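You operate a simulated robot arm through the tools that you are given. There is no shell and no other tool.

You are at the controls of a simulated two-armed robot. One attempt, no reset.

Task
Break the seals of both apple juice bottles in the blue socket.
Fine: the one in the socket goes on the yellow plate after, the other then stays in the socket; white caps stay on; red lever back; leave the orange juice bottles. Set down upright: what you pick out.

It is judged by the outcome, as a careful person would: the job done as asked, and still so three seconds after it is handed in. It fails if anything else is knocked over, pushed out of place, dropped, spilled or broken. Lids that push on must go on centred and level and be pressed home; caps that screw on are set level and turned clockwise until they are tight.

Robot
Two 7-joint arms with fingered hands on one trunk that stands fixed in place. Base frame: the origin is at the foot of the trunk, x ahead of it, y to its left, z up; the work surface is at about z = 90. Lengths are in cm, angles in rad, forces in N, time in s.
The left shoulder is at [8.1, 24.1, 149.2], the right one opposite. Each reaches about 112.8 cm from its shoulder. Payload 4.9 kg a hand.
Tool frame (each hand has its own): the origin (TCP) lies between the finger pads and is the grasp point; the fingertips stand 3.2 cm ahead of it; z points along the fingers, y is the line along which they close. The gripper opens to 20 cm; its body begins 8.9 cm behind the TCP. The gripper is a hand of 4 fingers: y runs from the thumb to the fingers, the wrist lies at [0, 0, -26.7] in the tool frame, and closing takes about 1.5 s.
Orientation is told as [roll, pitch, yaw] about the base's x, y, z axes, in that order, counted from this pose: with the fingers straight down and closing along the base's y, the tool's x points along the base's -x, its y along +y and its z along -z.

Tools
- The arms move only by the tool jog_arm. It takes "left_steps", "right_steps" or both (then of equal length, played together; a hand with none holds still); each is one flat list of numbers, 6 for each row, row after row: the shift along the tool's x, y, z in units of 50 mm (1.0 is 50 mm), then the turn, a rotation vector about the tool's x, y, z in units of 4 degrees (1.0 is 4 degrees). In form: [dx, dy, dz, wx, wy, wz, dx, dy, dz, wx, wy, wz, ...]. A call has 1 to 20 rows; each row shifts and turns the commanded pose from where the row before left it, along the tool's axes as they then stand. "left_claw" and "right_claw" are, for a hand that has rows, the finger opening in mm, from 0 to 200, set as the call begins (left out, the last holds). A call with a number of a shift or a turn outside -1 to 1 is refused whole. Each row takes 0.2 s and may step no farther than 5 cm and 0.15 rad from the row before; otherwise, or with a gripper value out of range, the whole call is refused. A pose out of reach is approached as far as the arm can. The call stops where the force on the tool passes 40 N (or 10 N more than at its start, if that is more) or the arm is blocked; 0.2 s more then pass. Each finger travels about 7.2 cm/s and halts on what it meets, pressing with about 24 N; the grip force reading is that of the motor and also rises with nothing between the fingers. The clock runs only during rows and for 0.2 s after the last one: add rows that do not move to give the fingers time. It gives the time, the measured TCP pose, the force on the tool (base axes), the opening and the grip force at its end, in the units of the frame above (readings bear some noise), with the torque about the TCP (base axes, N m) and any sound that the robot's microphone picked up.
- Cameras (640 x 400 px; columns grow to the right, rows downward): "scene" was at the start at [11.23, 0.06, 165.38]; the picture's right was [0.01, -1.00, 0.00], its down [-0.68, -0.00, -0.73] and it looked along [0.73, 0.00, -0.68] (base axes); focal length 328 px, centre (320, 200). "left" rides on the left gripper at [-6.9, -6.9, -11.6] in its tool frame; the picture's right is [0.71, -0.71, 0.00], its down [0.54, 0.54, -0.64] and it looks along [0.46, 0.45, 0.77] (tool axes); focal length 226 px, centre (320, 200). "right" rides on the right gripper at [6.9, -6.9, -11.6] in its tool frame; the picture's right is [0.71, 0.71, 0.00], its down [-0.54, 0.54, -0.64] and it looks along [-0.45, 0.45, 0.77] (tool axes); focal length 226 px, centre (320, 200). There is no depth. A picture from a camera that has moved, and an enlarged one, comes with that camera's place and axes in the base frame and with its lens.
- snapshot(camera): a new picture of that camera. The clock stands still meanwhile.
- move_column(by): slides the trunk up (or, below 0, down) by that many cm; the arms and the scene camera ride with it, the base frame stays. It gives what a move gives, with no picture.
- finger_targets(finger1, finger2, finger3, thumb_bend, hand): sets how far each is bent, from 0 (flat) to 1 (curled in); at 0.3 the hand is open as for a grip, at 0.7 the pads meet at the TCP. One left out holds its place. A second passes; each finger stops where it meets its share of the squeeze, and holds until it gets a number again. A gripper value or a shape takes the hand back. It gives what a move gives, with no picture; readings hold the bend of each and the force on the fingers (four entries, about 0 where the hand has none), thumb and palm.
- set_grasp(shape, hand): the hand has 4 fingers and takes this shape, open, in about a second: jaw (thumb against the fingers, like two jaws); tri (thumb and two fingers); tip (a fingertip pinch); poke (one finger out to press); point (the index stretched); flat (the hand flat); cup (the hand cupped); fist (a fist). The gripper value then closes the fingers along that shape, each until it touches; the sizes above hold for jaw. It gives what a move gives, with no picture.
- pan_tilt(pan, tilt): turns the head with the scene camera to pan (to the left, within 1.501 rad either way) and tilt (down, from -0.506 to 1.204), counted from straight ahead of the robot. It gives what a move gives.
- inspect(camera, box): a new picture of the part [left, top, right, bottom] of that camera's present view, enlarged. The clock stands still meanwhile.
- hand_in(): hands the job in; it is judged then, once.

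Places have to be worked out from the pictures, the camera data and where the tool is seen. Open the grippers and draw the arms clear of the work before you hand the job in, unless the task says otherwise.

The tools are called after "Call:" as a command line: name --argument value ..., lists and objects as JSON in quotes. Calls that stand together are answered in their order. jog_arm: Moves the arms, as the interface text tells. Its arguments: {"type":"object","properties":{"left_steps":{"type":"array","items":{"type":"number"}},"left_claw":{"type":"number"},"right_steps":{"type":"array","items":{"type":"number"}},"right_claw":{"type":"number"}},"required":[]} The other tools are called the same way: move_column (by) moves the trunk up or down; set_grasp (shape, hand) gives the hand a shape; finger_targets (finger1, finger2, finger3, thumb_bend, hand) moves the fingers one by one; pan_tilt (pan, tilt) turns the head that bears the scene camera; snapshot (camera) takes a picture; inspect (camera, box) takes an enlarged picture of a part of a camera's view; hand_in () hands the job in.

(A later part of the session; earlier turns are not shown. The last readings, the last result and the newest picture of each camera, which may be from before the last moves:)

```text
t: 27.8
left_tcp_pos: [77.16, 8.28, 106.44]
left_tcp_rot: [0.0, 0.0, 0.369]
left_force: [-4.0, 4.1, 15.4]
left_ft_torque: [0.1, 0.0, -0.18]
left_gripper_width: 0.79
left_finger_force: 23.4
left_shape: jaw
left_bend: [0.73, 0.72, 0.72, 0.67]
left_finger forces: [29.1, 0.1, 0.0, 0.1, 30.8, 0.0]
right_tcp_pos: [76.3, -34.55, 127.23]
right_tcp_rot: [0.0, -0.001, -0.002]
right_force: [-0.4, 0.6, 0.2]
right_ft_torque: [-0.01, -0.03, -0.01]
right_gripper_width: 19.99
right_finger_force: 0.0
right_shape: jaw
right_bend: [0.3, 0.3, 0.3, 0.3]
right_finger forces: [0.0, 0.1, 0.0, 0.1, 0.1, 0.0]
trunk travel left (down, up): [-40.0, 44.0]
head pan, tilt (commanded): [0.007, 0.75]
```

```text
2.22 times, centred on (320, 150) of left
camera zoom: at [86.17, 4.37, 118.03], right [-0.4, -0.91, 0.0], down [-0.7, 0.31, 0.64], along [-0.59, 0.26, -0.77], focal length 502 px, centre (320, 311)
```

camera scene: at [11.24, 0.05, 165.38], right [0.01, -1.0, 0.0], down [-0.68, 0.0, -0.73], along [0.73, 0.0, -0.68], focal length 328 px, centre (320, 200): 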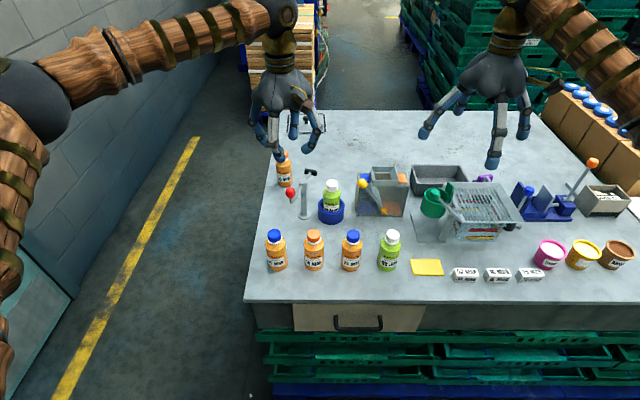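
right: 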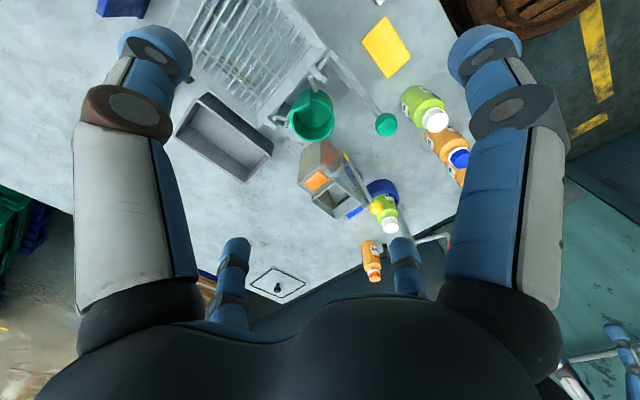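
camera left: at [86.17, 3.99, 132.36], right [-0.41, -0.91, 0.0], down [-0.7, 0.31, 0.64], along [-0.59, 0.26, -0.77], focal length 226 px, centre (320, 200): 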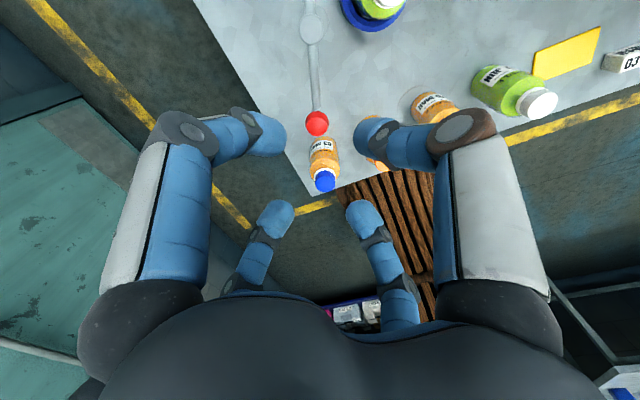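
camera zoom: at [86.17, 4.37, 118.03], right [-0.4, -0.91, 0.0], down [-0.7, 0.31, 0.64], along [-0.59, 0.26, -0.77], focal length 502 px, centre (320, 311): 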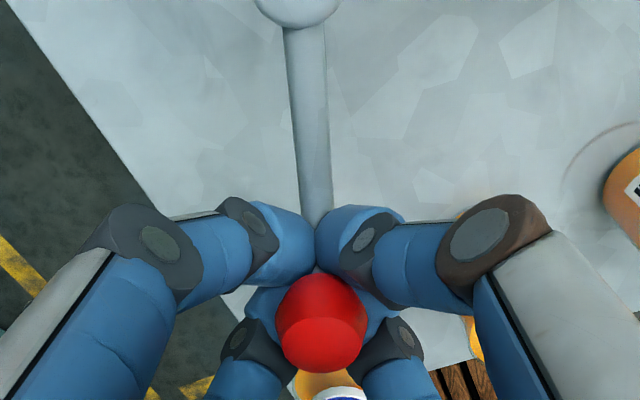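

The lever is back where it started. I'll open the left hand, check the lever stays put, and then lift clear.

Call:
jog_arm --left_steps '[0, 0, 0, 0, 0, 0, 0, 0, 0, 0, 0, 0, 0, 0, 0, 0, 0, 0, 0, 0, 0, 0, 0, 0, 0, 0, 0, 0, 0, 0, 0, 0, 0, 0, 0, 0, 0, 0, -0.5, 0, 0, 0, 0, 0, -0.5, 0, 0, 0, 0, 0, -0.6, 0, 0, 0, 0, 0, -0.7, 0, 0, 0, 0, 0, -0.7, 0, 0, 0]' --left_claw 70

Call:
inspect --camera "scene" --box '[260, 150, 360, 230]'

```text
t: 30.2
left_tcp_pos: [77.12, 8.66, 121.47]
left_tcp_rot: [0.0, -0.001, 0.367]
left_force: [-0.6, -0.3, -0.9]
left_ft_torque: [0.02, 0.01, 0.02]
left_gripper_width: 6.95
left_finger_force: 0.0
left_shape: jaw
left_bend: [0.45, 0.45, 0.45, 0.44]
left_finger forces: [0.0, 0.0, 0.0, 0.0, 0.0, 0.0]
right_tcp_pos: [76.39, -34.47, 127.23]
right_tcp_rot: [0.001, 0.0, 0.0]
right_force: [0.5, 0.6, 0.1]
right_ft_torque: [0.0, 0.02, 0.01]
right_gripper_width: 19.99
right_finger_force: 0.0
right_shape: jaw
right_bend: [0.3, 0.3, 0.3, 0.3]
right_finger forces: [0.0, 0.0, 0.0, 0.0, 0.0, 0.0]
trunk travel left (down, up): [-40.0, 44.0]
head pan, tilt (commanded): [0.007, 0.75]
```

```text
5.00 times, centred on (310, 190) of scene
camera zoom: at [11.11, 0.02, 165.38], right [0.01, -1.0, 0.0], down [-0.68, 0.0, -0.73], along [0.73, 0.0, -0.68], focal length 1641 px, centre (370, 250)
```

zoom: 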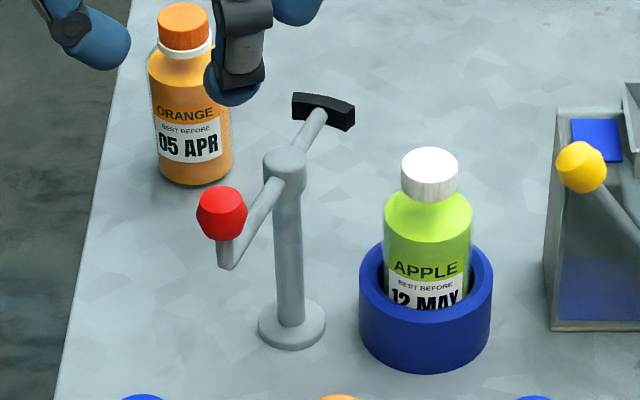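

The lever matches its original pose. The socket is crowded by the hub, pad and yellow ball, so I'll lift the bottles by the cap from above, with no twisting. I'll move the left arm aside and bring the right hand over the socket bottle, partly closed.

Call:
jog_arm --left_steps '[-0.155, 0.61, -0.05, 0, 0, 0, -0.155, 0.61, -0.05, 0, 0, 0, -0.155, 0.61, -0.05, 0, 0, 0, -0.155, 0.61, -0.05, 0, 0, 0, -0.155, 0.61, -0.05, 0, 0, 0, -0.155, 0.61, -0.05, 0, 0, 0, -0.155, 0.61, -0.05, 0, 0, 0, -0.155, 0.61, -0.05, 0, 0, 0, 0, 0, 0, 0, 0, 0, 0, 0, 0, 0, 0, 0, 0, 0, 0, 0, 0, 0, 0, 0, 0, 0, 0, 0, 0, 0, 0, 0, 0, 0]' --right_steps '[-0.215, 0.785, 0.2, 0, 0, 0, -0.215, 0.785, 0.2, 0, 0, 0, -0.215, 0.785, 0.2, 0, 0, 0, -0.215, 0.785, 0.2, 0, 0, 0, -0.215, 0.785, 0.2, 0, 0, 0, -0.215, 0.785, 0.2, 0, 0, 0, -0.215, 0.785, 0.2, 0, 0, 0, -0.215, 0.785, 0.2, 0, 0, 0, 0, 0, 0, 0, 0, -1, 0, 0, 0, 0, 0, -1, 0, 0, 0, 0, 0, -1, 0, 0, 0, 0, 0, -1, 0, 0, 0, 0, 0, -1]' --right_claw 50

Call:
snapshot --camera "right"

Call:
snapshot --camera "scene"

```text
t: 33.0
left_tcp_pos: [74.28, 33.15, 123.23]
left_tcp_rot: [0.0, 0.002, 0.367]
left_force: [0.2, -0.8, 0.6]
left_ft_torque: [0.01, 0.0, 0.0]
left_gripper_width: 6.97
left_finger_force: 0.1
left_shape: jaw
left_bend: [0.45, 0.45, 0.45, 0.44]
left_finger forces: [0.1, 0.0, 0.0, 0.1, 0.0, 0.0]
right_tcp_pos: [85.06, -3.03, 119.23]
right_tcp_rot: [0.001, 0.0, 0.348]
right_force: [0.5, -0.8, 0.5]
right_ft_torque: [0.02, -0.02, 0.02]
right_gripper_width: 5.04
right_finger_force: 0.0
right_shape: jaw
right_bend: [0.51, 0.51, 0.51, 0.5]
right_finger forces: [0.0, 0.1, 0.0, 0.0, 0.0, 0.0]
trunk travel left (down, up): [-40.0, 44.0]
head pan, tilt (commanded): [0.007, 0.75]
```

```text
taken
camera right: at [80.99, -11.92, 130.75], right [-0.91, 0.42, 0.0], down [0.32, 0.69, 0.64], along [0.27, 0.58, -0.77], focal length 226 px, centre (320, 200)
```

right: 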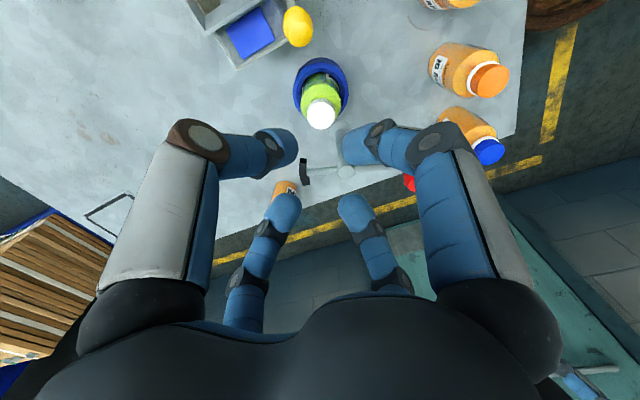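

```text
taken
camera scene: at [11.24, 0.02, 165.38], right [0.01, -1.0, 0.0], down [-0.68, 0.0, -0.73], along [0.73, 0.0, -0.68], focal length 328 px, centre (320, 200)
```

scene: 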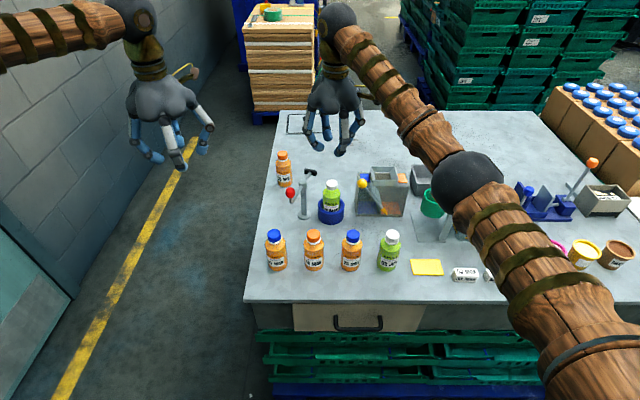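

The right hand is above the socket bottle. I'll zoom in to find the cap centre against the TCP line.

Call:
inspect --camera "right" --box '[280, 50, 360, 140]'

Call:
inspect --camera "right" --box '[240, 20, 480, 200]'

```text
4.44 times, centred on (320, 95) of right
camera zoom: at [80.99, -11.92, 130.75], right [-0.91, 0.42, 0.0], down [0.32, 0.69, 0.64], along [0.27, 0.58, -0.77], focal length 1005 px, centre (320, 667)
```

zoom: 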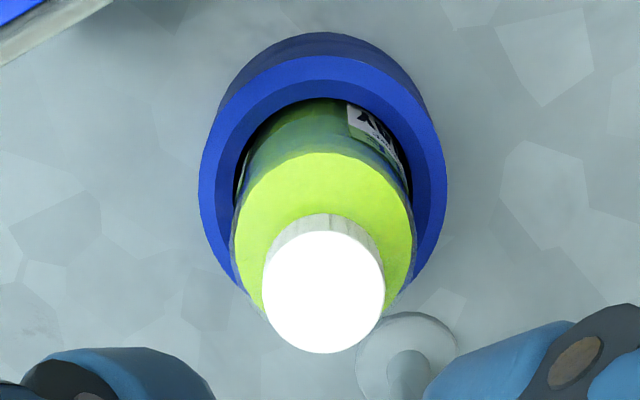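

```text
2.22 times, centred on (360, 110) of right
camera zoom: at [80.99, -11.92, 130.75], right [-0.91, 0.42, 0.0], down [0.32, 0.69, 0.64], along [0.27, 0.58, -0.77], focal length 502 px, centre (231, 400)
```

zoom: 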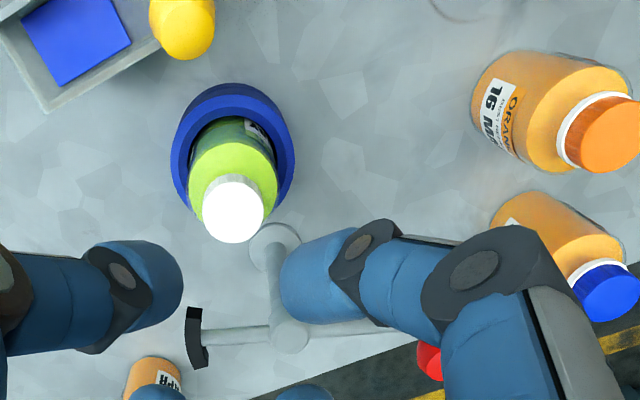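

The cap centre comes out at about (84.95, -3.15), top at z of about 103.4. I'll lower the right hand most of the way with a 5 cm opening and check alignment.

Call:
jog_arm --right_steps '[0.005, -0.0025, 0.423, 0, 0, 0, 0.005, -0.0025, 0.423, 0, 0, 0, 0.005, -0.0025, 0.423, 0, 0, 0, 0.005, -0.0025, 0.423, 0, 0, 0, 0.005, -0.0025, 0.423, 0, 0, 0, 0.005, -0.0025, 0.423, 0, 0, 0]'

Call:
inspect --camera "right" --box '[230, 100, 410, 240]'

Call:
inspect --camera "scene" --box '[280, 140, 390, 230]'

```text
t: 34.4
left_tcp_pos: [74.25, 33.04, 123.24]
left_tcp_rot: [-0.001, 0.002, 0.367]
left_force: [-0.1, -0.2, 0.1]
left_ft_torque: [0.02, -0.01, 0.02]
left_gripper_width: 6.98
left_finger_force: 0.0
left_shape: jaw
left_bend: [0.45, 0.45, 0.45, 0.44]
left_finger forces: [0.1, 0.0, 0.0, 0.1, 0.1, 0.0]
right_tcp_pos: [85.11, -3.01, 106.39]
right_tcp_rot: [-0.001, 0.0, 0.348]
right_force: [0.3, -0.9, -0.4]
right_ft_torque: [-0.01, 0.03, 0.0]
right_gripper_width: 5.04
right_finger_force: 0.0
right_shape: jaw
right_bend: [0.51, 0.51, 0.51, 0.5]
right_finger forces: [0.1, 0.1, 0.1, 0.0, 0.0, 0.0]
trunk travel left (down, up): [-40.0, 44.0]
head pan, tilt (commanded): [0.007, 0.75]
```

```text
2.86 times, centred on (320, 170) of right
camera zoom: at [80.92, -11.92, 117.98], right [-0.91, 0.42, 0.0], down [0.32, 0.69, 0.64], along [0.27, 0.58, -0.77], focal length 646 px, centre (320, 286)
```

zoom: 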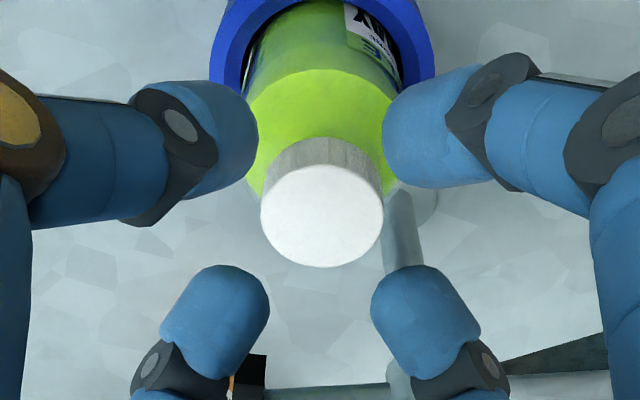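

```text
4.44 times, centred on (335, 185) of scene
camera zoom: at [11.28, 0.09, 165.38], right [0.01, -1.0, 0.0], down [-0.68, 0.0, -0.73], along [0.73, 0.0, -0.68], focal length 1459 px, centre (253, 267)
```

zoom: 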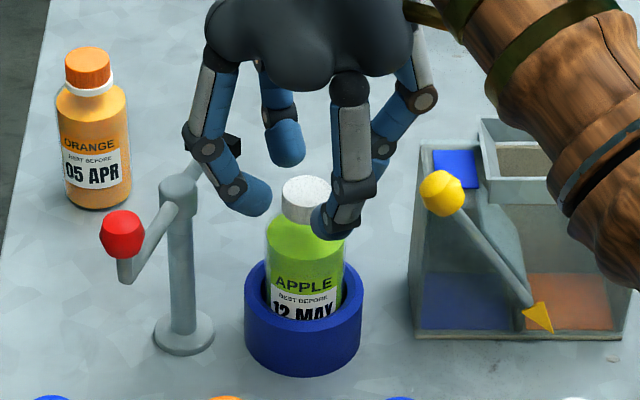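

The cap is centred on the tool axis, as predicted for a cap top at z of about 103.4. I'll lower 1.9 cm and close on the cap.

Call:
jog_arm --right_steps '[0, 0, 0.19, 0, 0, 0, 0, 0, 0.19, 0, 0, 0]'

Call:
jog_arm --right_steps '[0, 0, 0, 0, 0, 0, 0, 0, 0, 0, 0, 0, 0, 0, 0, 0, 0, 0, 0, 0, 0, 0, 0, 0, 0, 0, 0, 0, 0, 0, 0, 0, 0, 0, 0, 0]' --right_claw 15

Call:
inspect --camera "right" --box '[230, 100, 410, 240]'

Call:
snapshot --camera "scene"

Call:
inspect --camera "scene" --box '[300, 160, 370, 230]'

```text
t: 35.0
left_tcp_pos: [74.37, 33.15, 123.25]
left_tcp_rot: [0.0, 0.0, 0.366]
left_force: [-0.4, -1.4, 0.4]
left_ft_torque: [-0.01, 0.03, 0.01]
left_gripper_width: 6.96
left_finger_force: 0.0
left_shape: jaw
left_bend: [0.45, 0.45, 0.45, 0.44]
left_finger forces: [0.0, 0.0, 0.1, 0.1, 0.0, 0.1]
right_tcp_pos: [85.13, -3.16, 104.57]
right_tcp_rot: [-0.002, 0.002, 0.35]
right_force: [0.0, 0.9, -0.3]
right_ft_torque: [0.03, 0.0, 0.01]
right_gripper_width: 5.02
right_finger_force: 0.0
right_shape: jaw
right_bend: [0.51, 0.51, 0.51, 0.5]
right_finger forces: [0.0, 0.0, 0.1, 0.1, 0.0, 0.0]
trunk travel left (down, up): [-40.0, 44.0]
head pan, tilt (commanded): [0.007, 0.75]
```

```text
t: 36.4
left_tcp_pos: [74.32, 33.1, 123.33]
left_tcp_rot: [0.0, -0.001, 0.367]
left_force: [0.5, -0.5, 0.1]
left_ft_torque: [0.02, -0.04, 0.01]
left_gripper_width: 6.97
left_finger_force: 0.0
left_shape: jaw
left_bend: [0.45, 0.45, 0.45, 0.44]
left_finger forces: [0.0, 0.1, 0.1, 0.0, 0.0, 0.0]
right_tcp_pos: [84.94, -3.06, 104.46]
right_tcp_rot: [0.0, -0.001, 0.348]
right_force: [0.2, 0.1, 0.1]
right_ft_torque: [0.01, 0.0, -0.01]
right_gripper_width: 2.76
right_finger_force: 24.0
right_shape: jaw
right_bend: [0.59, 0.59, 0.59, 0.58]
right_finger forces: [21.4, 20.8, 21.3, 0.0, 20.5, 0.0]
trunk travel left (down, up): [-40.0, 44.0]
head pan, tilt (commanded): [0.007, 0.75]
```

```text
2.86 times, centred on (320, 170) of right
camera zoom: at [80.93, -11.98, 116.25], right [-0.91, 0.42, 0.0], down [0.32, 0.69, 0.64], along [0.27, 0.58, -0.77], focal length 646 px, centre (320, 286)
```

zoom: 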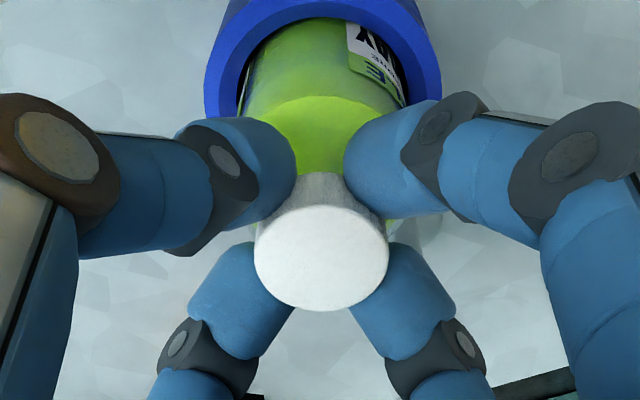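

```text
taken
camera scene: at [11.22, 0.08, 165.38], right [0.01, -1.0, 0.0], down [-0.68, 0.0, -0.73], along [0.73, 0.0, -0.68], focal length 328 px, centre (320, 200)
```

scene: 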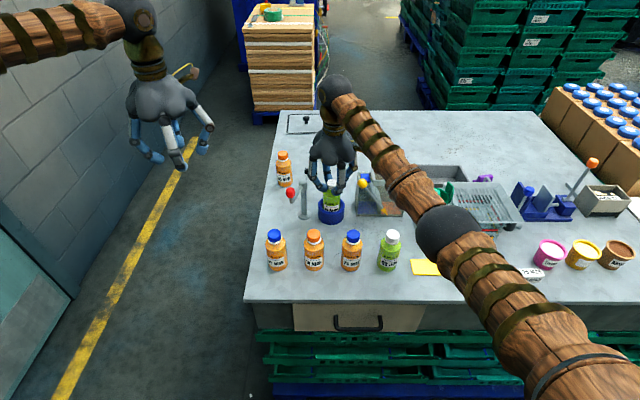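

```text
5.71 times, centred on (335, 195) of scene
camera zoom: at [11.22, 0.08, 165.38], right [0.01, -1.0, 0.0], down [-0.68, 0.0, -0.73], along [0.73, 0.0, -0.68], focal length 1876 px, centre (234, 229)
```

zoom: 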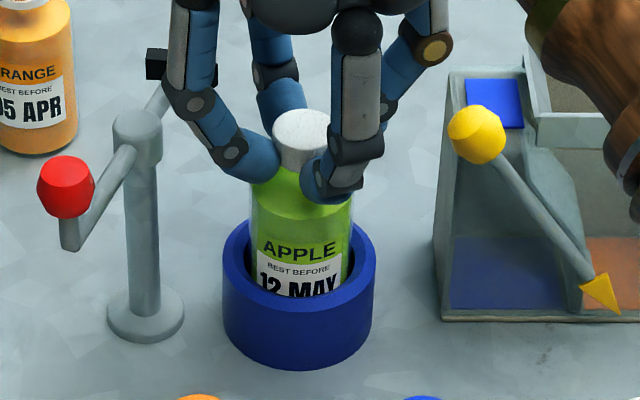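

The grip is symmetric, about 21 N per finger with no net force, just around the cap and neck. I'll lift slowly by 2 cm and check that the bottle comes along.

Call:
jog_arm --right_steps '[0, 0, -0.1, 0, 0, 0, 0, 0, -0.1, 0, 0, 0, 0, 0, -0.1, 0, 0, 0, 0, 0, -0.1, 0, 0, 0]'

Call:
inspect --camera "scene" --box '[300, 160, 370, 230]'

```text
t: 37.4
left_tcp_pos: [74.34, 33.03, 123.09]
left_tcp_rot: [0.001, 0.0, 0.366]
left_force: [-0.6, -0.2, -0.1]
left_ft_torque: [-0.01, 0.01, -0.02]
left_gripper_width: 6.95
left_finger_force: 0.0
left_shape: jaw
left_bend: [0.45, 0.45, 0.45, 0.44]
left_finger forces: [0.1, 0.0, 0.0, 0.0, 0.0, 0.0]
right_tcp_pos: [85.06, -3.16, 106.64]
right_tcp_rot: [0.0, 0.0, 0.349]
right_force: [-0.9, 0.7, 0.3]
right_ft_torque: [-0.01, 0.0, -0.01]
right_gripper_width: 2.78
right_finger_force: 24.6
right_shape: jaw
right_bend: [0.59, 0.59, 0.59, 0.58]
right_finger forces: [21.4, 20.7, 21.4, 0.1, 20.9, 0.0]
trunk travel left (down, up): [-40.0, 44.0]
head pan, tilt (commanded): [0.007, 0.75]
```

```text
5.71 times, centred on (335, 195) of scene
camera zoom: at [11.23, 0.08, 165.38], right [0.01, -1.0, 0.0], down [-0.68, 0.0, -0.73], along [0.73, 0.0, -0.68], focal length 1876 px, centre (234, 229)
```

zoom: 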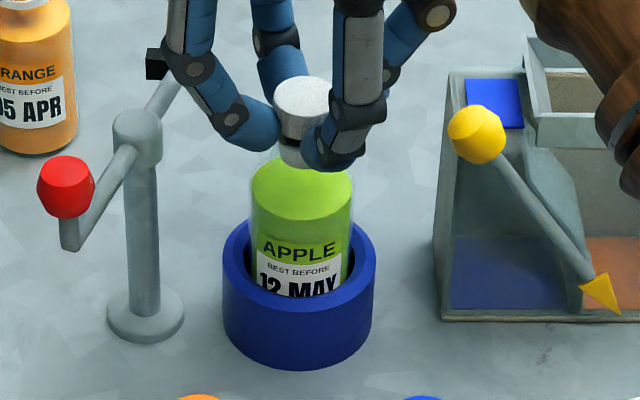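

The cap lifted off while the bottle stayed in the socket, so the lever sweep left it loose on the thread. I'll look closely before doing anything else.

Call:
inspect --camera "scene" --box '[318, 168, 350, 208]'

Call:
inspect --camera "right" --box '[260, 100, 380, 220]'

```text
10.00 times, centred on (334, 188) of scene
camera zoom: at [11.23, 0.08, 165.38], right [0.01, -1.0, 0.0], down [-0.68, 0.0, -0.73], along [0.73, 0.0, -0.68], focal length 3283 px, centre (180, 320)
```

zoom: 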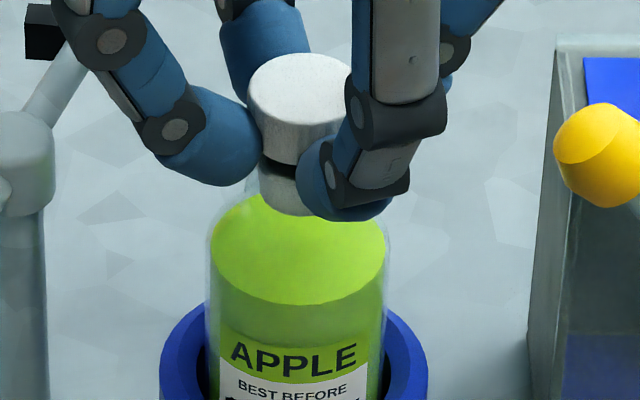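

```text
3.33 times, centred on (320, 160) of right
camera zoom: at [81.01, -11.99, 118.33], right [-0.91, 0.42, 0.0], down [0.32, 0.69, 0.64], along [0.27, 0.58, -0.77], focal length 754 px, centre (320, 333)
```

zoom: 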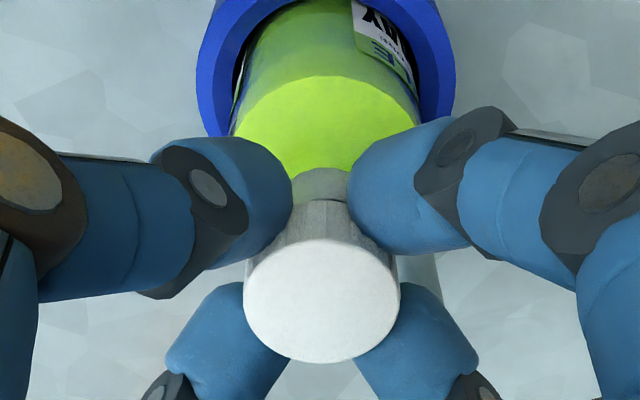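

The bare neck is visible below the cap, so the cap is free of the thread. I'll lower it straight back down onto the neck where it was, watching the force.

Call:
jog_arm --right_steps '[0, 0, 0.1, 0, 0, 0, 0, 0, 0.1, 0, 0, 0, 0, 0, 0.1, 0, 0, 0, 0, 0, 0.09, 0, 0, 0]'

Call:
inspect --camera "scene" --box '[318, 168, 350, 208]'

Call:
inspect --camera "right" --box '[260, 100, 380, 220]'

```text
t: 38.4
left_tcp_pos: [74.24, 33.13, 123.22]
left_tcp_rot: [0.001, 0.0, 0.366]
left_force: [1.2, -0.3, -0.5]
left_ft_torque: [0.0, -0.02, 0.01]
left_gripper_width: 6.99
left_finger_force: 0.1
left_shape: jaw
left_bend: [0.45, 0.45, 0.45, 0.44]
left_finger forces: [0.0, 0.0, 0.0, 0.0, 0.1, 0.0]
right_tcp_pos: [85.11, -3.09, 104.56]
right_tcp_rot: [-0.001, -0.001, 0.348]
right_force: [0.2, 0.4, -0.7]
right_ft_torque: [0.01, 0.02, 0.02]
right_gripper_width: 2.78
right_finger_force: 23.9
right_shape: jaw
right_bend: [0.59, 0.59, 0.59, 0.58]
right_finger forces: [21.5, 20.9, 21.4, 0.1, 20.8, 0.0]
trunk travel left (down, up): [-40.0, 44.0]
head pan, tilt (commanded): [0.007, 0.75]
```

```text
10.00 times, centred on (334, 188) of scene
camera zoom: at [11.25, 0.09, 165.38], right [0.01, -1.0, 0.0], down [-0.68, 0.0, -0.73], along [0.73, 0.0, -0.68], focal length 3283 px, centre (180, 320)
```

zoom: 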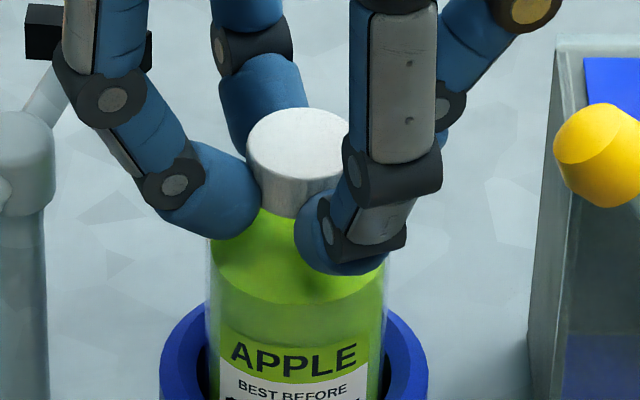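

```text
3.33 times, centred on (320, 160) of right
camera zoom: at [80.99, -11.98, 116.31], right [-0.91, 0.42, 0.0], down [0.32, 0.69, 0.64], along [0.27, 0.58, -0.77], focal length 754 px, centre (320, 333)
```

zoom: 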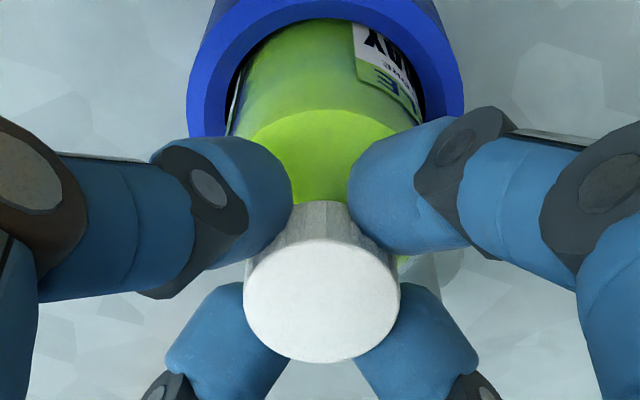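

The cap is back down over the neck. I'll turn it clockwise with a slight downward bias, watching the torque and whether the label turns.

Call:
jog_arm --right_steps '[0, 0, 0.01, 0, 0, 0, 0, 0, 0.01, 0, 0, 0.5, 0, 0, 0.005, 0, 0, 1, 0, 0, 0.005, 0, 0, 1, 0, 0, 0, 0, 0, 1]'

Call:
inspect --camera "right" --box '[260, 60, 380, 220]'

Call:
inspect --camera "scene" --box '[310, 170, 360, 230]'

```text
t: 39.6
left_tcp_pos: [74.21, 33.09, 123.15]
left_tcp_rot: [-0.001, -0.001, 0.367]
left_force: [0.1, -0.4, -0.6]
left_ft_torque: [-0.01, 0.01, -0.02]
left_gripper_width: 6.95
left_finger_force: 0.1
left_shape: jaw
left_bend: [0.45, 0.45, 0.45, 0.44]
left_finger forces: [0.0, 0.1, 0.1, 0.0, 0.0, 0.0]
right_tcp_pos: [85.11, -3.16, 104.53]
right_tcp_rot: [-0.001, 0.0, 0.105]
right_force: [0.2, 1.1, 0.5]
right_ft_torque: [-0.01, 0.01, 0.01]
right_gripper_width: 2.78
right_finger_force: 24.1
right_shape: jaw
right_bend: [0.59, 0.59, 0.59, 0.58]
right_finger forces: [21.5, 21.0, 21.3, 0.0, 20.6, 0.0]
trunk travel left (down, up): [-40.0, 44.0]
head pan, tilt (commanded): [0.007, 0.75]
```

```text
2.50 times, centred on (320, 140) of right
camera zoom: at [78.85, -10.72, 116.16], right [-0.78, 0.63, 0.0], down [0.48, 0.6, 0.64], along [0.41, 0.5, -0.77], focal length 565 px, centre (320, 350)
```

zoom: 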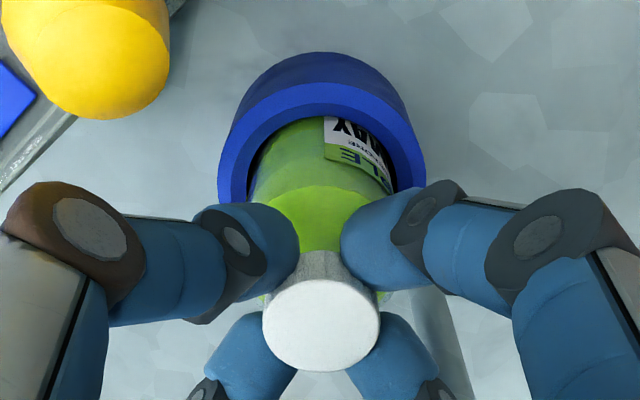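

```text
6.67 times, centred on (335, 200) of scene
camera zoom: at [11.23, 0.1, 165.38], right [0.01, -1.0, 0.0], down [-0.68, 0.0, -0.73], along [0.73, 0.0, -0.68], focal length 2188 px, centre (220, 200)
```

zoom: 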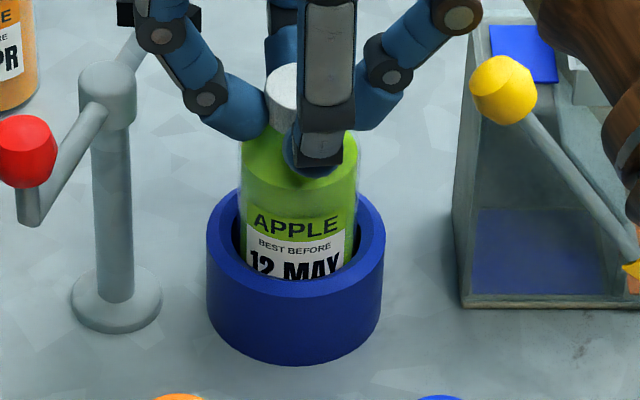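

No resistance yet and the bottle stays still. I'll keep turning clockwise and watch for the thread to take up.

Call:
jog_arm --right_steps '[0, 0, 0.004, 0, 0, 1, 0, 0, 0.004, 0, 0, 1, 0, 0, 0.004, 0, 0, 1, 0, 0, 0.004, 0, 0, 1, 0, 0, 0.004, 0, 0, 1, 0, 0, 0.004, 0, 0, 1, 0, 0, 0.004, 0, 0, 1, 0, 0, 0.004, 0, 0, 1, 0, 0, 0.004, 0, 0, 1, 0, 0, 0.004, 0, 0, 1]'

Call:
inspect --camera "scene" --box '[310, 170, 360, 230]'

```text
t: 41.8
left_tcp_pos: [74.05, 32.98, 123.26]
left_tcp_rot: [-0.001, 0.001, 0.365]
left_force: [0.2, 0.3, -0.7]
left_ft_torque: [0.0, 0.0, 0.02]
left_gripper_width: 6.98
left_finger_force: 0.0
left_shape: jaw
left_bend: [0.45, 0.45, 0.45, 0.44]
left_finger forces: [0.1, 0.0, 0.1, 0.0, 0.0, 0.0]
right_tcp_pos: [84.86, -3.1, 104.46]
right_tcp_rot: [0.001, 0.001, -0.595]
right_force: [1.0, -0.2, 6.3]
right_ft_torque: [0.0, 0.03, 0.09]
right_gripper_width: 2.76
right_finger_force: 24.1
right_shape: jaw
right_bend: [0.59, 0.78, 0.59, 0.58]
right_finger forces: [22.7, 21.6, 21.5, 0.1, 21.1, 0.0]
trunk travel left (down, up): [-40.0, 44.0]
head pan, tilt (commanded): [0.007, 0.75]
```

```text
6.67 times, centred on (335, 200) of scene
camera zoom: at [11.14, 0.09, 165.39], right [0.01, -1.0, 0.0], down [-0.68, 0.0, -0.73], along [0.73, 0.0, -0.68], focal length 2188 px, centre (220, 200)
```

zoom: 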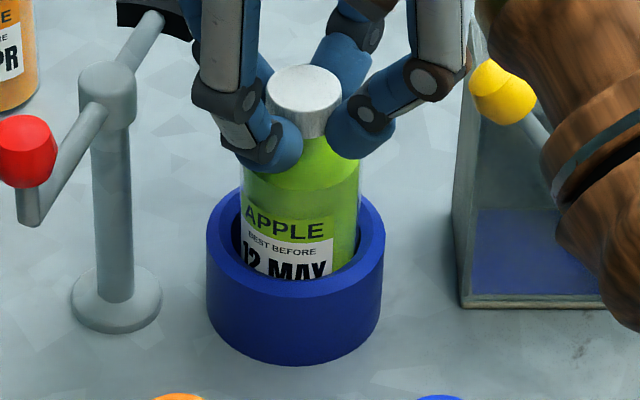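

The thread seems to have taken up, with torque about 0.09 N m and 6 N upward. The bottle turned slightly, though, and finger 2 has curled further than the others. I'll check the grip.

Call:
inspect --camera "right" --box '[240, 80, 400, 240]'

Call:
inspect --camera "scene" --box '[320, 172, 350, 210]'

Call:
snapshot --camera "scene"

```text
2.50 times, centred on (320, 160) of right
camera zoom: at [75.35, -5.09, 116.08], right [-0.19, 0.98, 0.0], down [0.75, 0.15, 0.64], along [0.63, 0.12, -0.77], focal length 565 px, centre (320, 300)
```

zoom: 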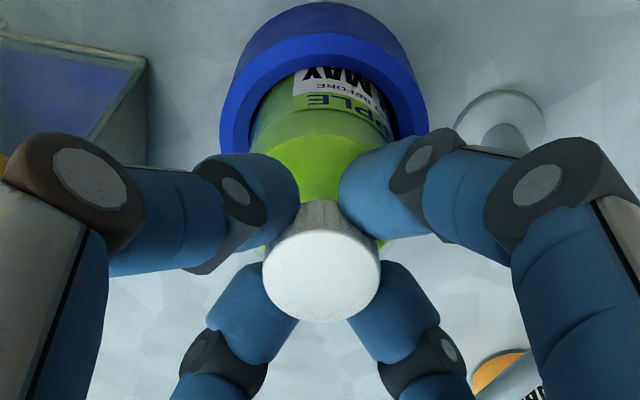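

```text
10.53 times, centred on (335, 191) of scene
camera zoom: at [11.14, 0.09, 165.39], right [0.01, -1.0, 0.0], down [-0.68, 0.0, -0.73], along [0.73, 0.0, -0.68], focal length 3455 px, centre (162, 295)
```

zoom: 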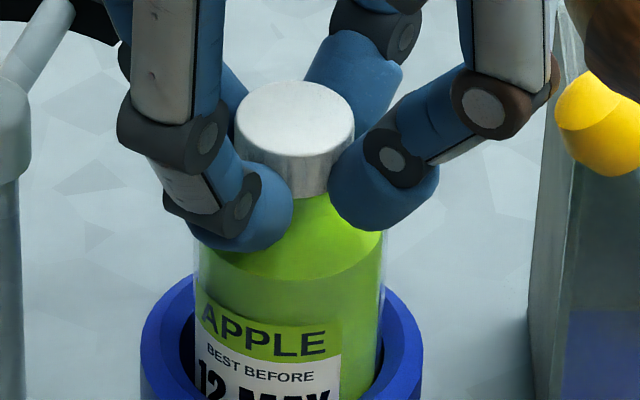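

```text
taken
camera scene: at [11.14, 0.09, 165.39], right [0.01, -1.0, 0.0], down [-0.68, 0.0, -0.73], along [0.73, 0.0, -0.68], focal length 328 px, centre (320, 200)
```

scene: 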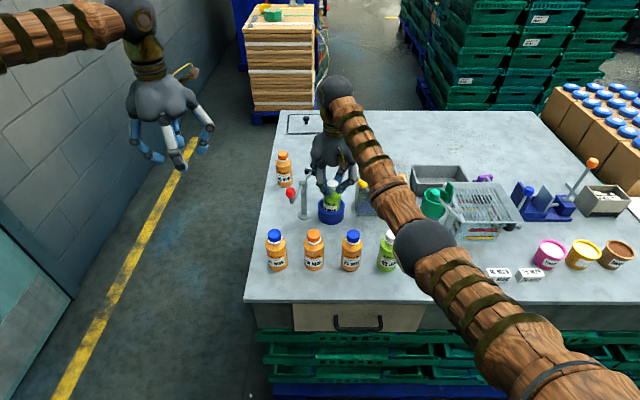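

The label has turned about 12° while the cap turned about 54°. I'll turn a further 20° and compare the bottle's rotation with the cap's, to see whether they now move together.

Call:
jog_arm --right_steps '[0, 0, 0, 0, 0, 1, 0, 0, 0, 0, 0, 1, 0, 0, 0, 0, 0, 1, 0, 0, 0, 0, 0, 1, 0, 0, 0, 0, 0, 1]'

Call:
inspect --camera "scene" --box '[310, 170, 360, 230]'

```text
t: 43.0
left_tcp_pos: [74.27, 33.06, 123.23]
left_tcp_rot: [-0.001, 0.0, 0.367]
left_force: [1.1, 0.7, -0.3]
left_ft_torque: [0.0, -0.02, 0.03]
left_gripper_width: 6.97
left_finger_force: 0.0
left_shape: jaw
left_bend: [0.45, 0.45, 0.45, 0.44]
left_finger forces: [0.0, 0.0, 0.0, 0.0, 0.0, 0.1]
right_tcp_pos: [84.95, -3.18, 104.42]
right_tcp_rot: [0.001, -0.002, -0.946]
right_force: [-1.4, 0.5, 9.5]
right_ft_torque: [0.04, 0.08, 0.07]
right_gripper_width: 2.8
right_finger_force: 23.3
right_shape: jaw
right_bend: [0.59, 0.78, 0.77, 0.58]
right_finger forces: [24.9, 22.1, 21.4, 0.0, 22.1, 0.0]
trunk travel left (down, up): [-40.0, 44.0]
head pan, tilt (commanded): [0.007, 0.75]
```

```text
6.67 times, centred on (335, 200) of scene
camera zoom: at [11.1, 0.11, 165.39], right [0.01, -1.0, 0.0], down [-0.68, 0.0, -0.73], along [0.73, 0.0, -0.68], focal length 2188 px, centre (220, 200)
```

zoom: 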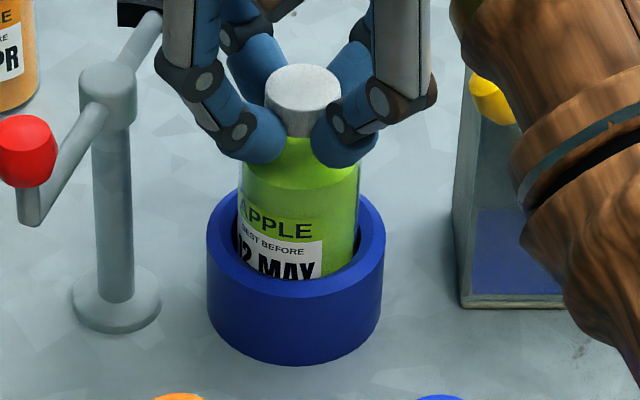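

The bottle now turns about half as fast as the cap, so the thread's friction is comparable to the socket's. I'll check the grip on the cap once more before continuing.

Call:
inspect --camera "right" --box '[250, 100, 390, 230]'

Call:
inspect --camera "scene" --box '[320, 172, 350, 205]'

```text
3.08 times, centred on (320, 165) of right
camera zoom: at [75.36, -1.66, 116.06], right [0.16, 0.99, 0.0], down [0.76, -0.12, 0.64], along [0.64, -0.1, -0.77], focal length 696 px, centre (320, 308)
```

zoom: 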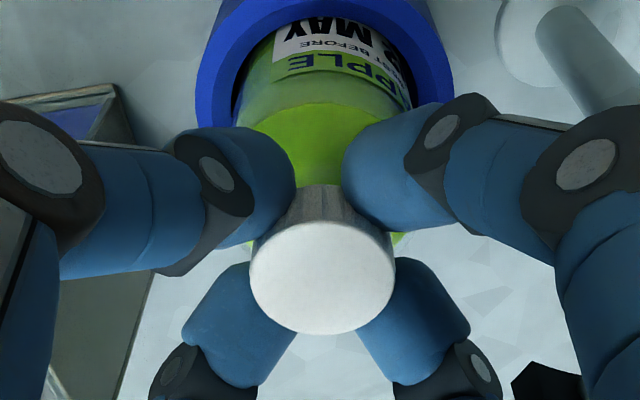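

```text
12.12 times, centred on (335, 188) of scene
camera zoom: at [11.1, 0.11, 165.39], right [0.01, -1.0, 0.0], down [-0.68, 0.0, -0.73], along [0.73, 0.0, -0.68], focal length 3979 px, centre (138, 339)
```

zoom: 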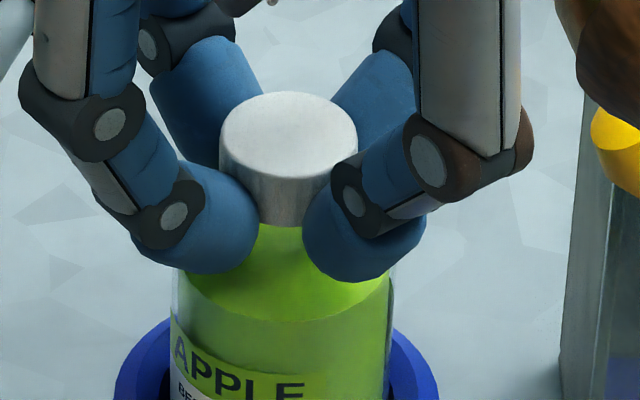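

The grip looks sound and the cap level. I'll turn another 36° and compare.

Call:
jog_arm --right_steps '[0, 0, 0, 0, 0, 1, 0, 0, 0, 0, 0, 1, 0, 0, 0, 0, 0, 1, 0, 0, 0, 0, 0, 1, 0, 0, 0, 0, 0, 1, 0, 0, 0, 0, 0, 1, 0, 0, 0, 0, 0, 1, 0, 0, 0, 0, 0, 1, 0, 0, 0, 0, 0, 1]'

Call:
inspect --camera "scene" --box '[310, 170, 360, 230]'

Call:
inspect --camera "right" --box '[250, 80, 390, 230]'

```text
t: 45.0
left_tcp_pos: [74.28, 32.97, 123.24]
left_tcp_rot: [0.0, -0.001, 0.366]
left_force: [0.0, 0.2, 0.7]
left_ft_torque: [-0.02, -0.01, 0.01]
left_gripper_width: 6.98
left_finger_force: 0.1
left_shape: jaw
left_bend: [0.45, 0.45, 0.45, 0.44]
left_finger forces: [0.1, 0.1, 0.1, 0.1, 0.1, 0.1]
right_tcp_pos: [85.09, -3.11, 104.47]
right_tcp_rot: [0.0, 0.0, -1.571]
right_force: [-0.4, 0.3, 7.5]
right_ft_torque: [0.05, 0.07, 0.08]
right_gripper_width: 2.8
right_finger_force: 24.4
right_shape: jaw
right_bend: [0.59, 0.78, 0.77, 0.58]
right_finger forces: [25.2, 22.2, 21.3, 0.1, 21.8, 0.0]
trunk travel left (down, up): [-40.0, 44.0]
head pan, tilt (commanded): [0.007, 0.75]
```

```text
6.67 times, centred on (335, 200) of scene
camera zoom: at [11.13, 0.09, 165.38], right [0.01, -1.0, 0.0], down [-0.68, 0.0, -0.73], along [0.73, 0.0, -0.68], focal length 2188 px, centre (220, 200)
```

zoom: 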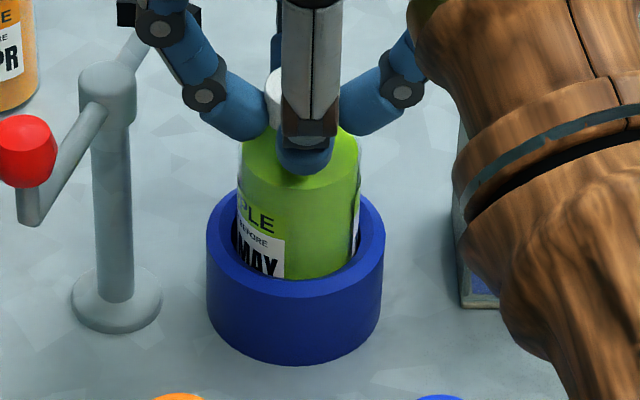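

```text
2.67 times, centred on (320, 155) of right
camera zoom: at [78.11, 3.71, 116.07], right [0.71, 0.71, 0.0], down [0.54, -0.54, 0.64], along [0.45, -0.46, -0.77], focal length 603 px, centre (320, 320)
```

zoom: 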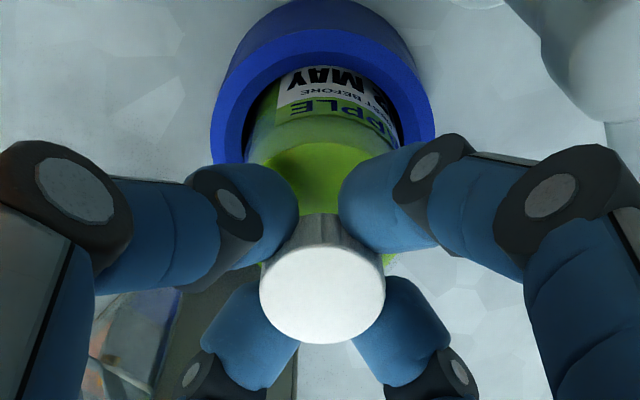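

In those 36° the bottle turned exactly with the cap, so the cap is home on the thread as far as the socket's friction can hold. I'll press down a little more for extra socket friction and give a final tightening turn.

Call:
jog_arm --right_steps '[0, 0, 0.03, 0, 0, 0, 0, 0, 0.03, 0, 0, 0, 0, 0, 0.02, 0, 0, 0, 0, 0, 0, 0, 0, 1, 0, 0, 0, 0, 0, 1, 0, 0, 0, 0, 0, 1, 0, 0, 0, 0, 0, 0]'

Call:
inspect --camera "scene" --box '[310, 170, 360, 230]'

Call:
inspect --camera "right" --box '[250, 80, 390, 230]'

```text
t: 46.6
left_tcp_pos: [73.99, 32.98, 123.42]
left_tcp_rot: [0.0, -0.003, 0.366]
left_force: [-0.5, -0.7, 0.7]
left_ft_torque: [0.01, -0.02, 0.02]
left_gripper_width: 6.98
left_finger_force: 0.0
left_shape: jaw
left_bend: [0.45, 0.45, 0.45, 0.44]
left_finger forces: [0.0, 0.0, 0.0, 0.0, 0.0, 0.1]
right_tcp_pos: [84.73, -3.15, 104.25]
right_tcp_rot: [0.006, 0.001, -1.781]
right_force: [-1.1, -4.1, 29.5]
right_ft_torque: [0.06, 0.03, 0.2]
right_gripper_width: 2.88
right_finger_force: 24.0
right_shape: jaw
right_bend: [0.59, 0.78, 0.78, 0.58]
right_finger forces: [29.6, 26.3, 23.4, 0.1, 26.1, 0.0]
trunk travel left (down, up): [-40.0, 44.0]
head pan, tilt (commanded): [0.007, 0.75]
```

```text
6.67 times, centred on (335, 200) of scene
camera zoom: at [10.79, 0.04, 165.42], right [0.01, -1.0, 0.0], down [-0.68, 0.0, -0.73], along [0.73, 0.0, -0.68], focal length 2188 px, centre (220, 200)
```

zoom: 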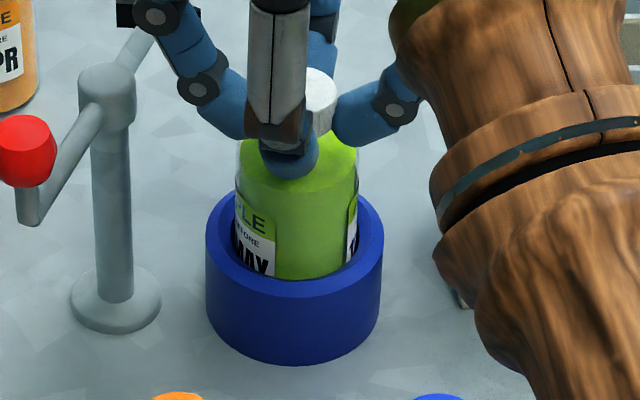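

```text
2.67 times, centred on (320, 155) of right
camera zoom: at [79.39, 5.02, 115.94], right [0.84, 0.54, 0.0], down [0.41, -0.64, 0.64], along [0.35, -0.54, -0.76], focal length 603 px, centre (320, 320)
```

zoom: 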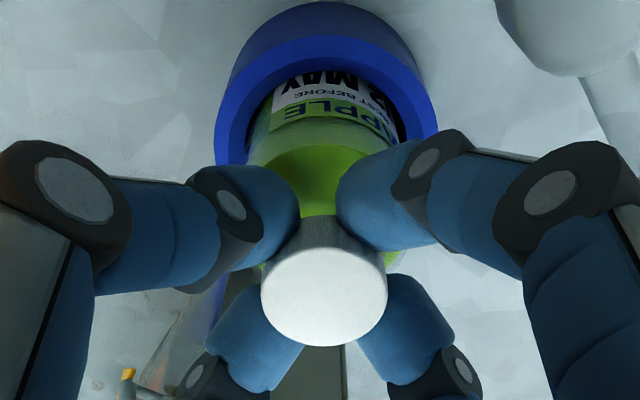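

The torque reached 0.2 N m under 30 N of downward press, so the cap is tight. I'll relieve the press, lift gently by 2 cm, and check that the bottle comes up with the cap.

Call:
jog_arm --right_steps '[0, 0, -0.04, 0, 0, 0, 0, 0, -0.05, 0, 0, 0, 0, 0, -0.06, 0, 0, 0, 0, 0, -0.08, 0, 0, 0, 0, 0, -0.08, 0, 0, 0, 0, 0, -0.08, 0, 0, 0]'

Call:
inspect --camera "scene" --box '[310, 165, 360, 230]'

Call:
snapshot --camera "scene"

```text
t: 48.0
left_tcp_pos: [74.32, 33.0, 123.2]
left_tcp_rot: [0.001, 0.002, 0.368]
left_force: [-0.5, -0.2, -1.2]
left_ft_torque: [-0.01, 0.01, -0.02]
left_gripper_width: 6.97
left_finger_force: 0.0
left_shape: jaw
left_bend: [0.45, 0.45, 0.45, 0.44]
left_finger forces: [0.0, 0.1, 0.1, 0.0, 0.0, 0.0]
right_tcp_pos: [85.02, -3.01, 105.82]
right_tcp_rot: [0.0, 0.0, -1.779]
right_force: [0.0, 0.0, -0.7]
right_ft_torque: [-0.01, 0.03, 0.04]
right_gripper_width: 2.83
right_finger_force: 24.5
right_shape: jaw
right_bend: [0.59, 0.78, 0.78, 0.58]
right_finger forces: [25.4, 23.0, 22.4, 0.0, 22.8, 0.0]
trunk travel left (down, up): [-40.0, 44.0]
head pan, tilt (commanded): [0.007, 0.75]
```

```text
6.15 times, centred on (335, 198) of scene
camera zoom: at [11.28, 0.1, 165.37], right [0.01, -1.0, 0.0], down [-0.68, 0.0, -0.73], along [0.73, 0.0, -0.68], focal length 2020 px, centre (228, 215)
```

zoom: 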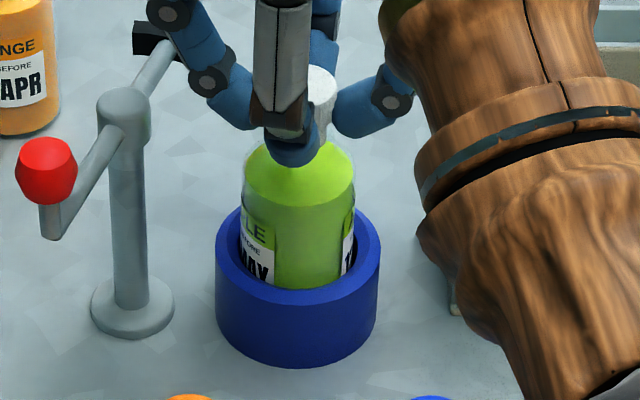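

```text
taken
camera scene: at [11.28, 0.1, 165.37], right [0.01, -1.0, 0.0], down [-0.68, 0.0, -0.73], along [0.73, 0.0, -0.68], focal length 328 px, centre (320, 200)
```

scene: 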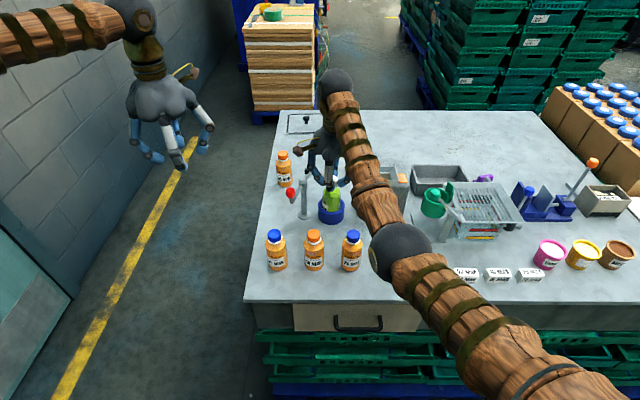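

I need a closer look at whether the bottle rose with the cap.

Call:
inspect --camera "scene" --box '[318, 170, 350, 208]'

Call:
inspect --camera "right" --box '[250, 80, 390, 230]'

```text
10.53 times, centred on (334, 189) of scene
camera zoom: at [11.28, 0.1, 165.37], right [0.01, -1.0, 0.0], down [-0.68, 0.0, -0.73], along [0.73, 0.0, -0.68], focal length 3455 px, centre (173, 316)
```

zoom: 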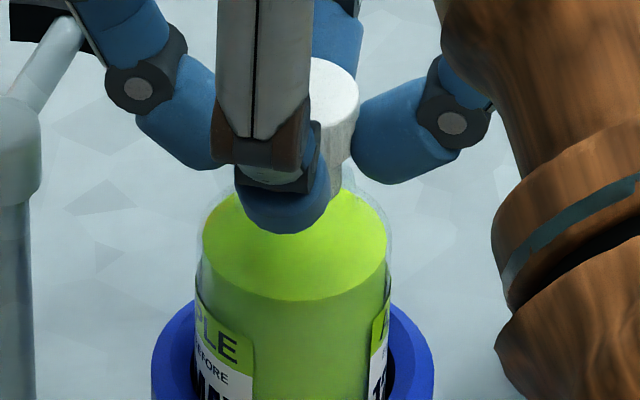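

```text
2.67 times, centred on (320, 155) of right
camera zoom: at [79.76, 5.07, 117.51], right [0.84, 0.54, 0.0], down [0.42, -0.64, 0.64], along [0.35, -0.54, -0.77], focal length 603 px, centre (320, 320)
```

zoom: 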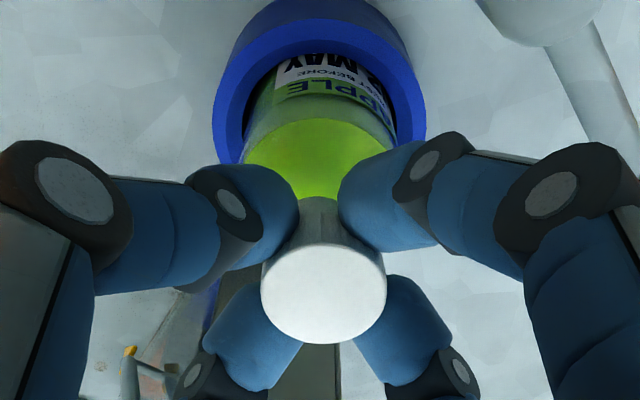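

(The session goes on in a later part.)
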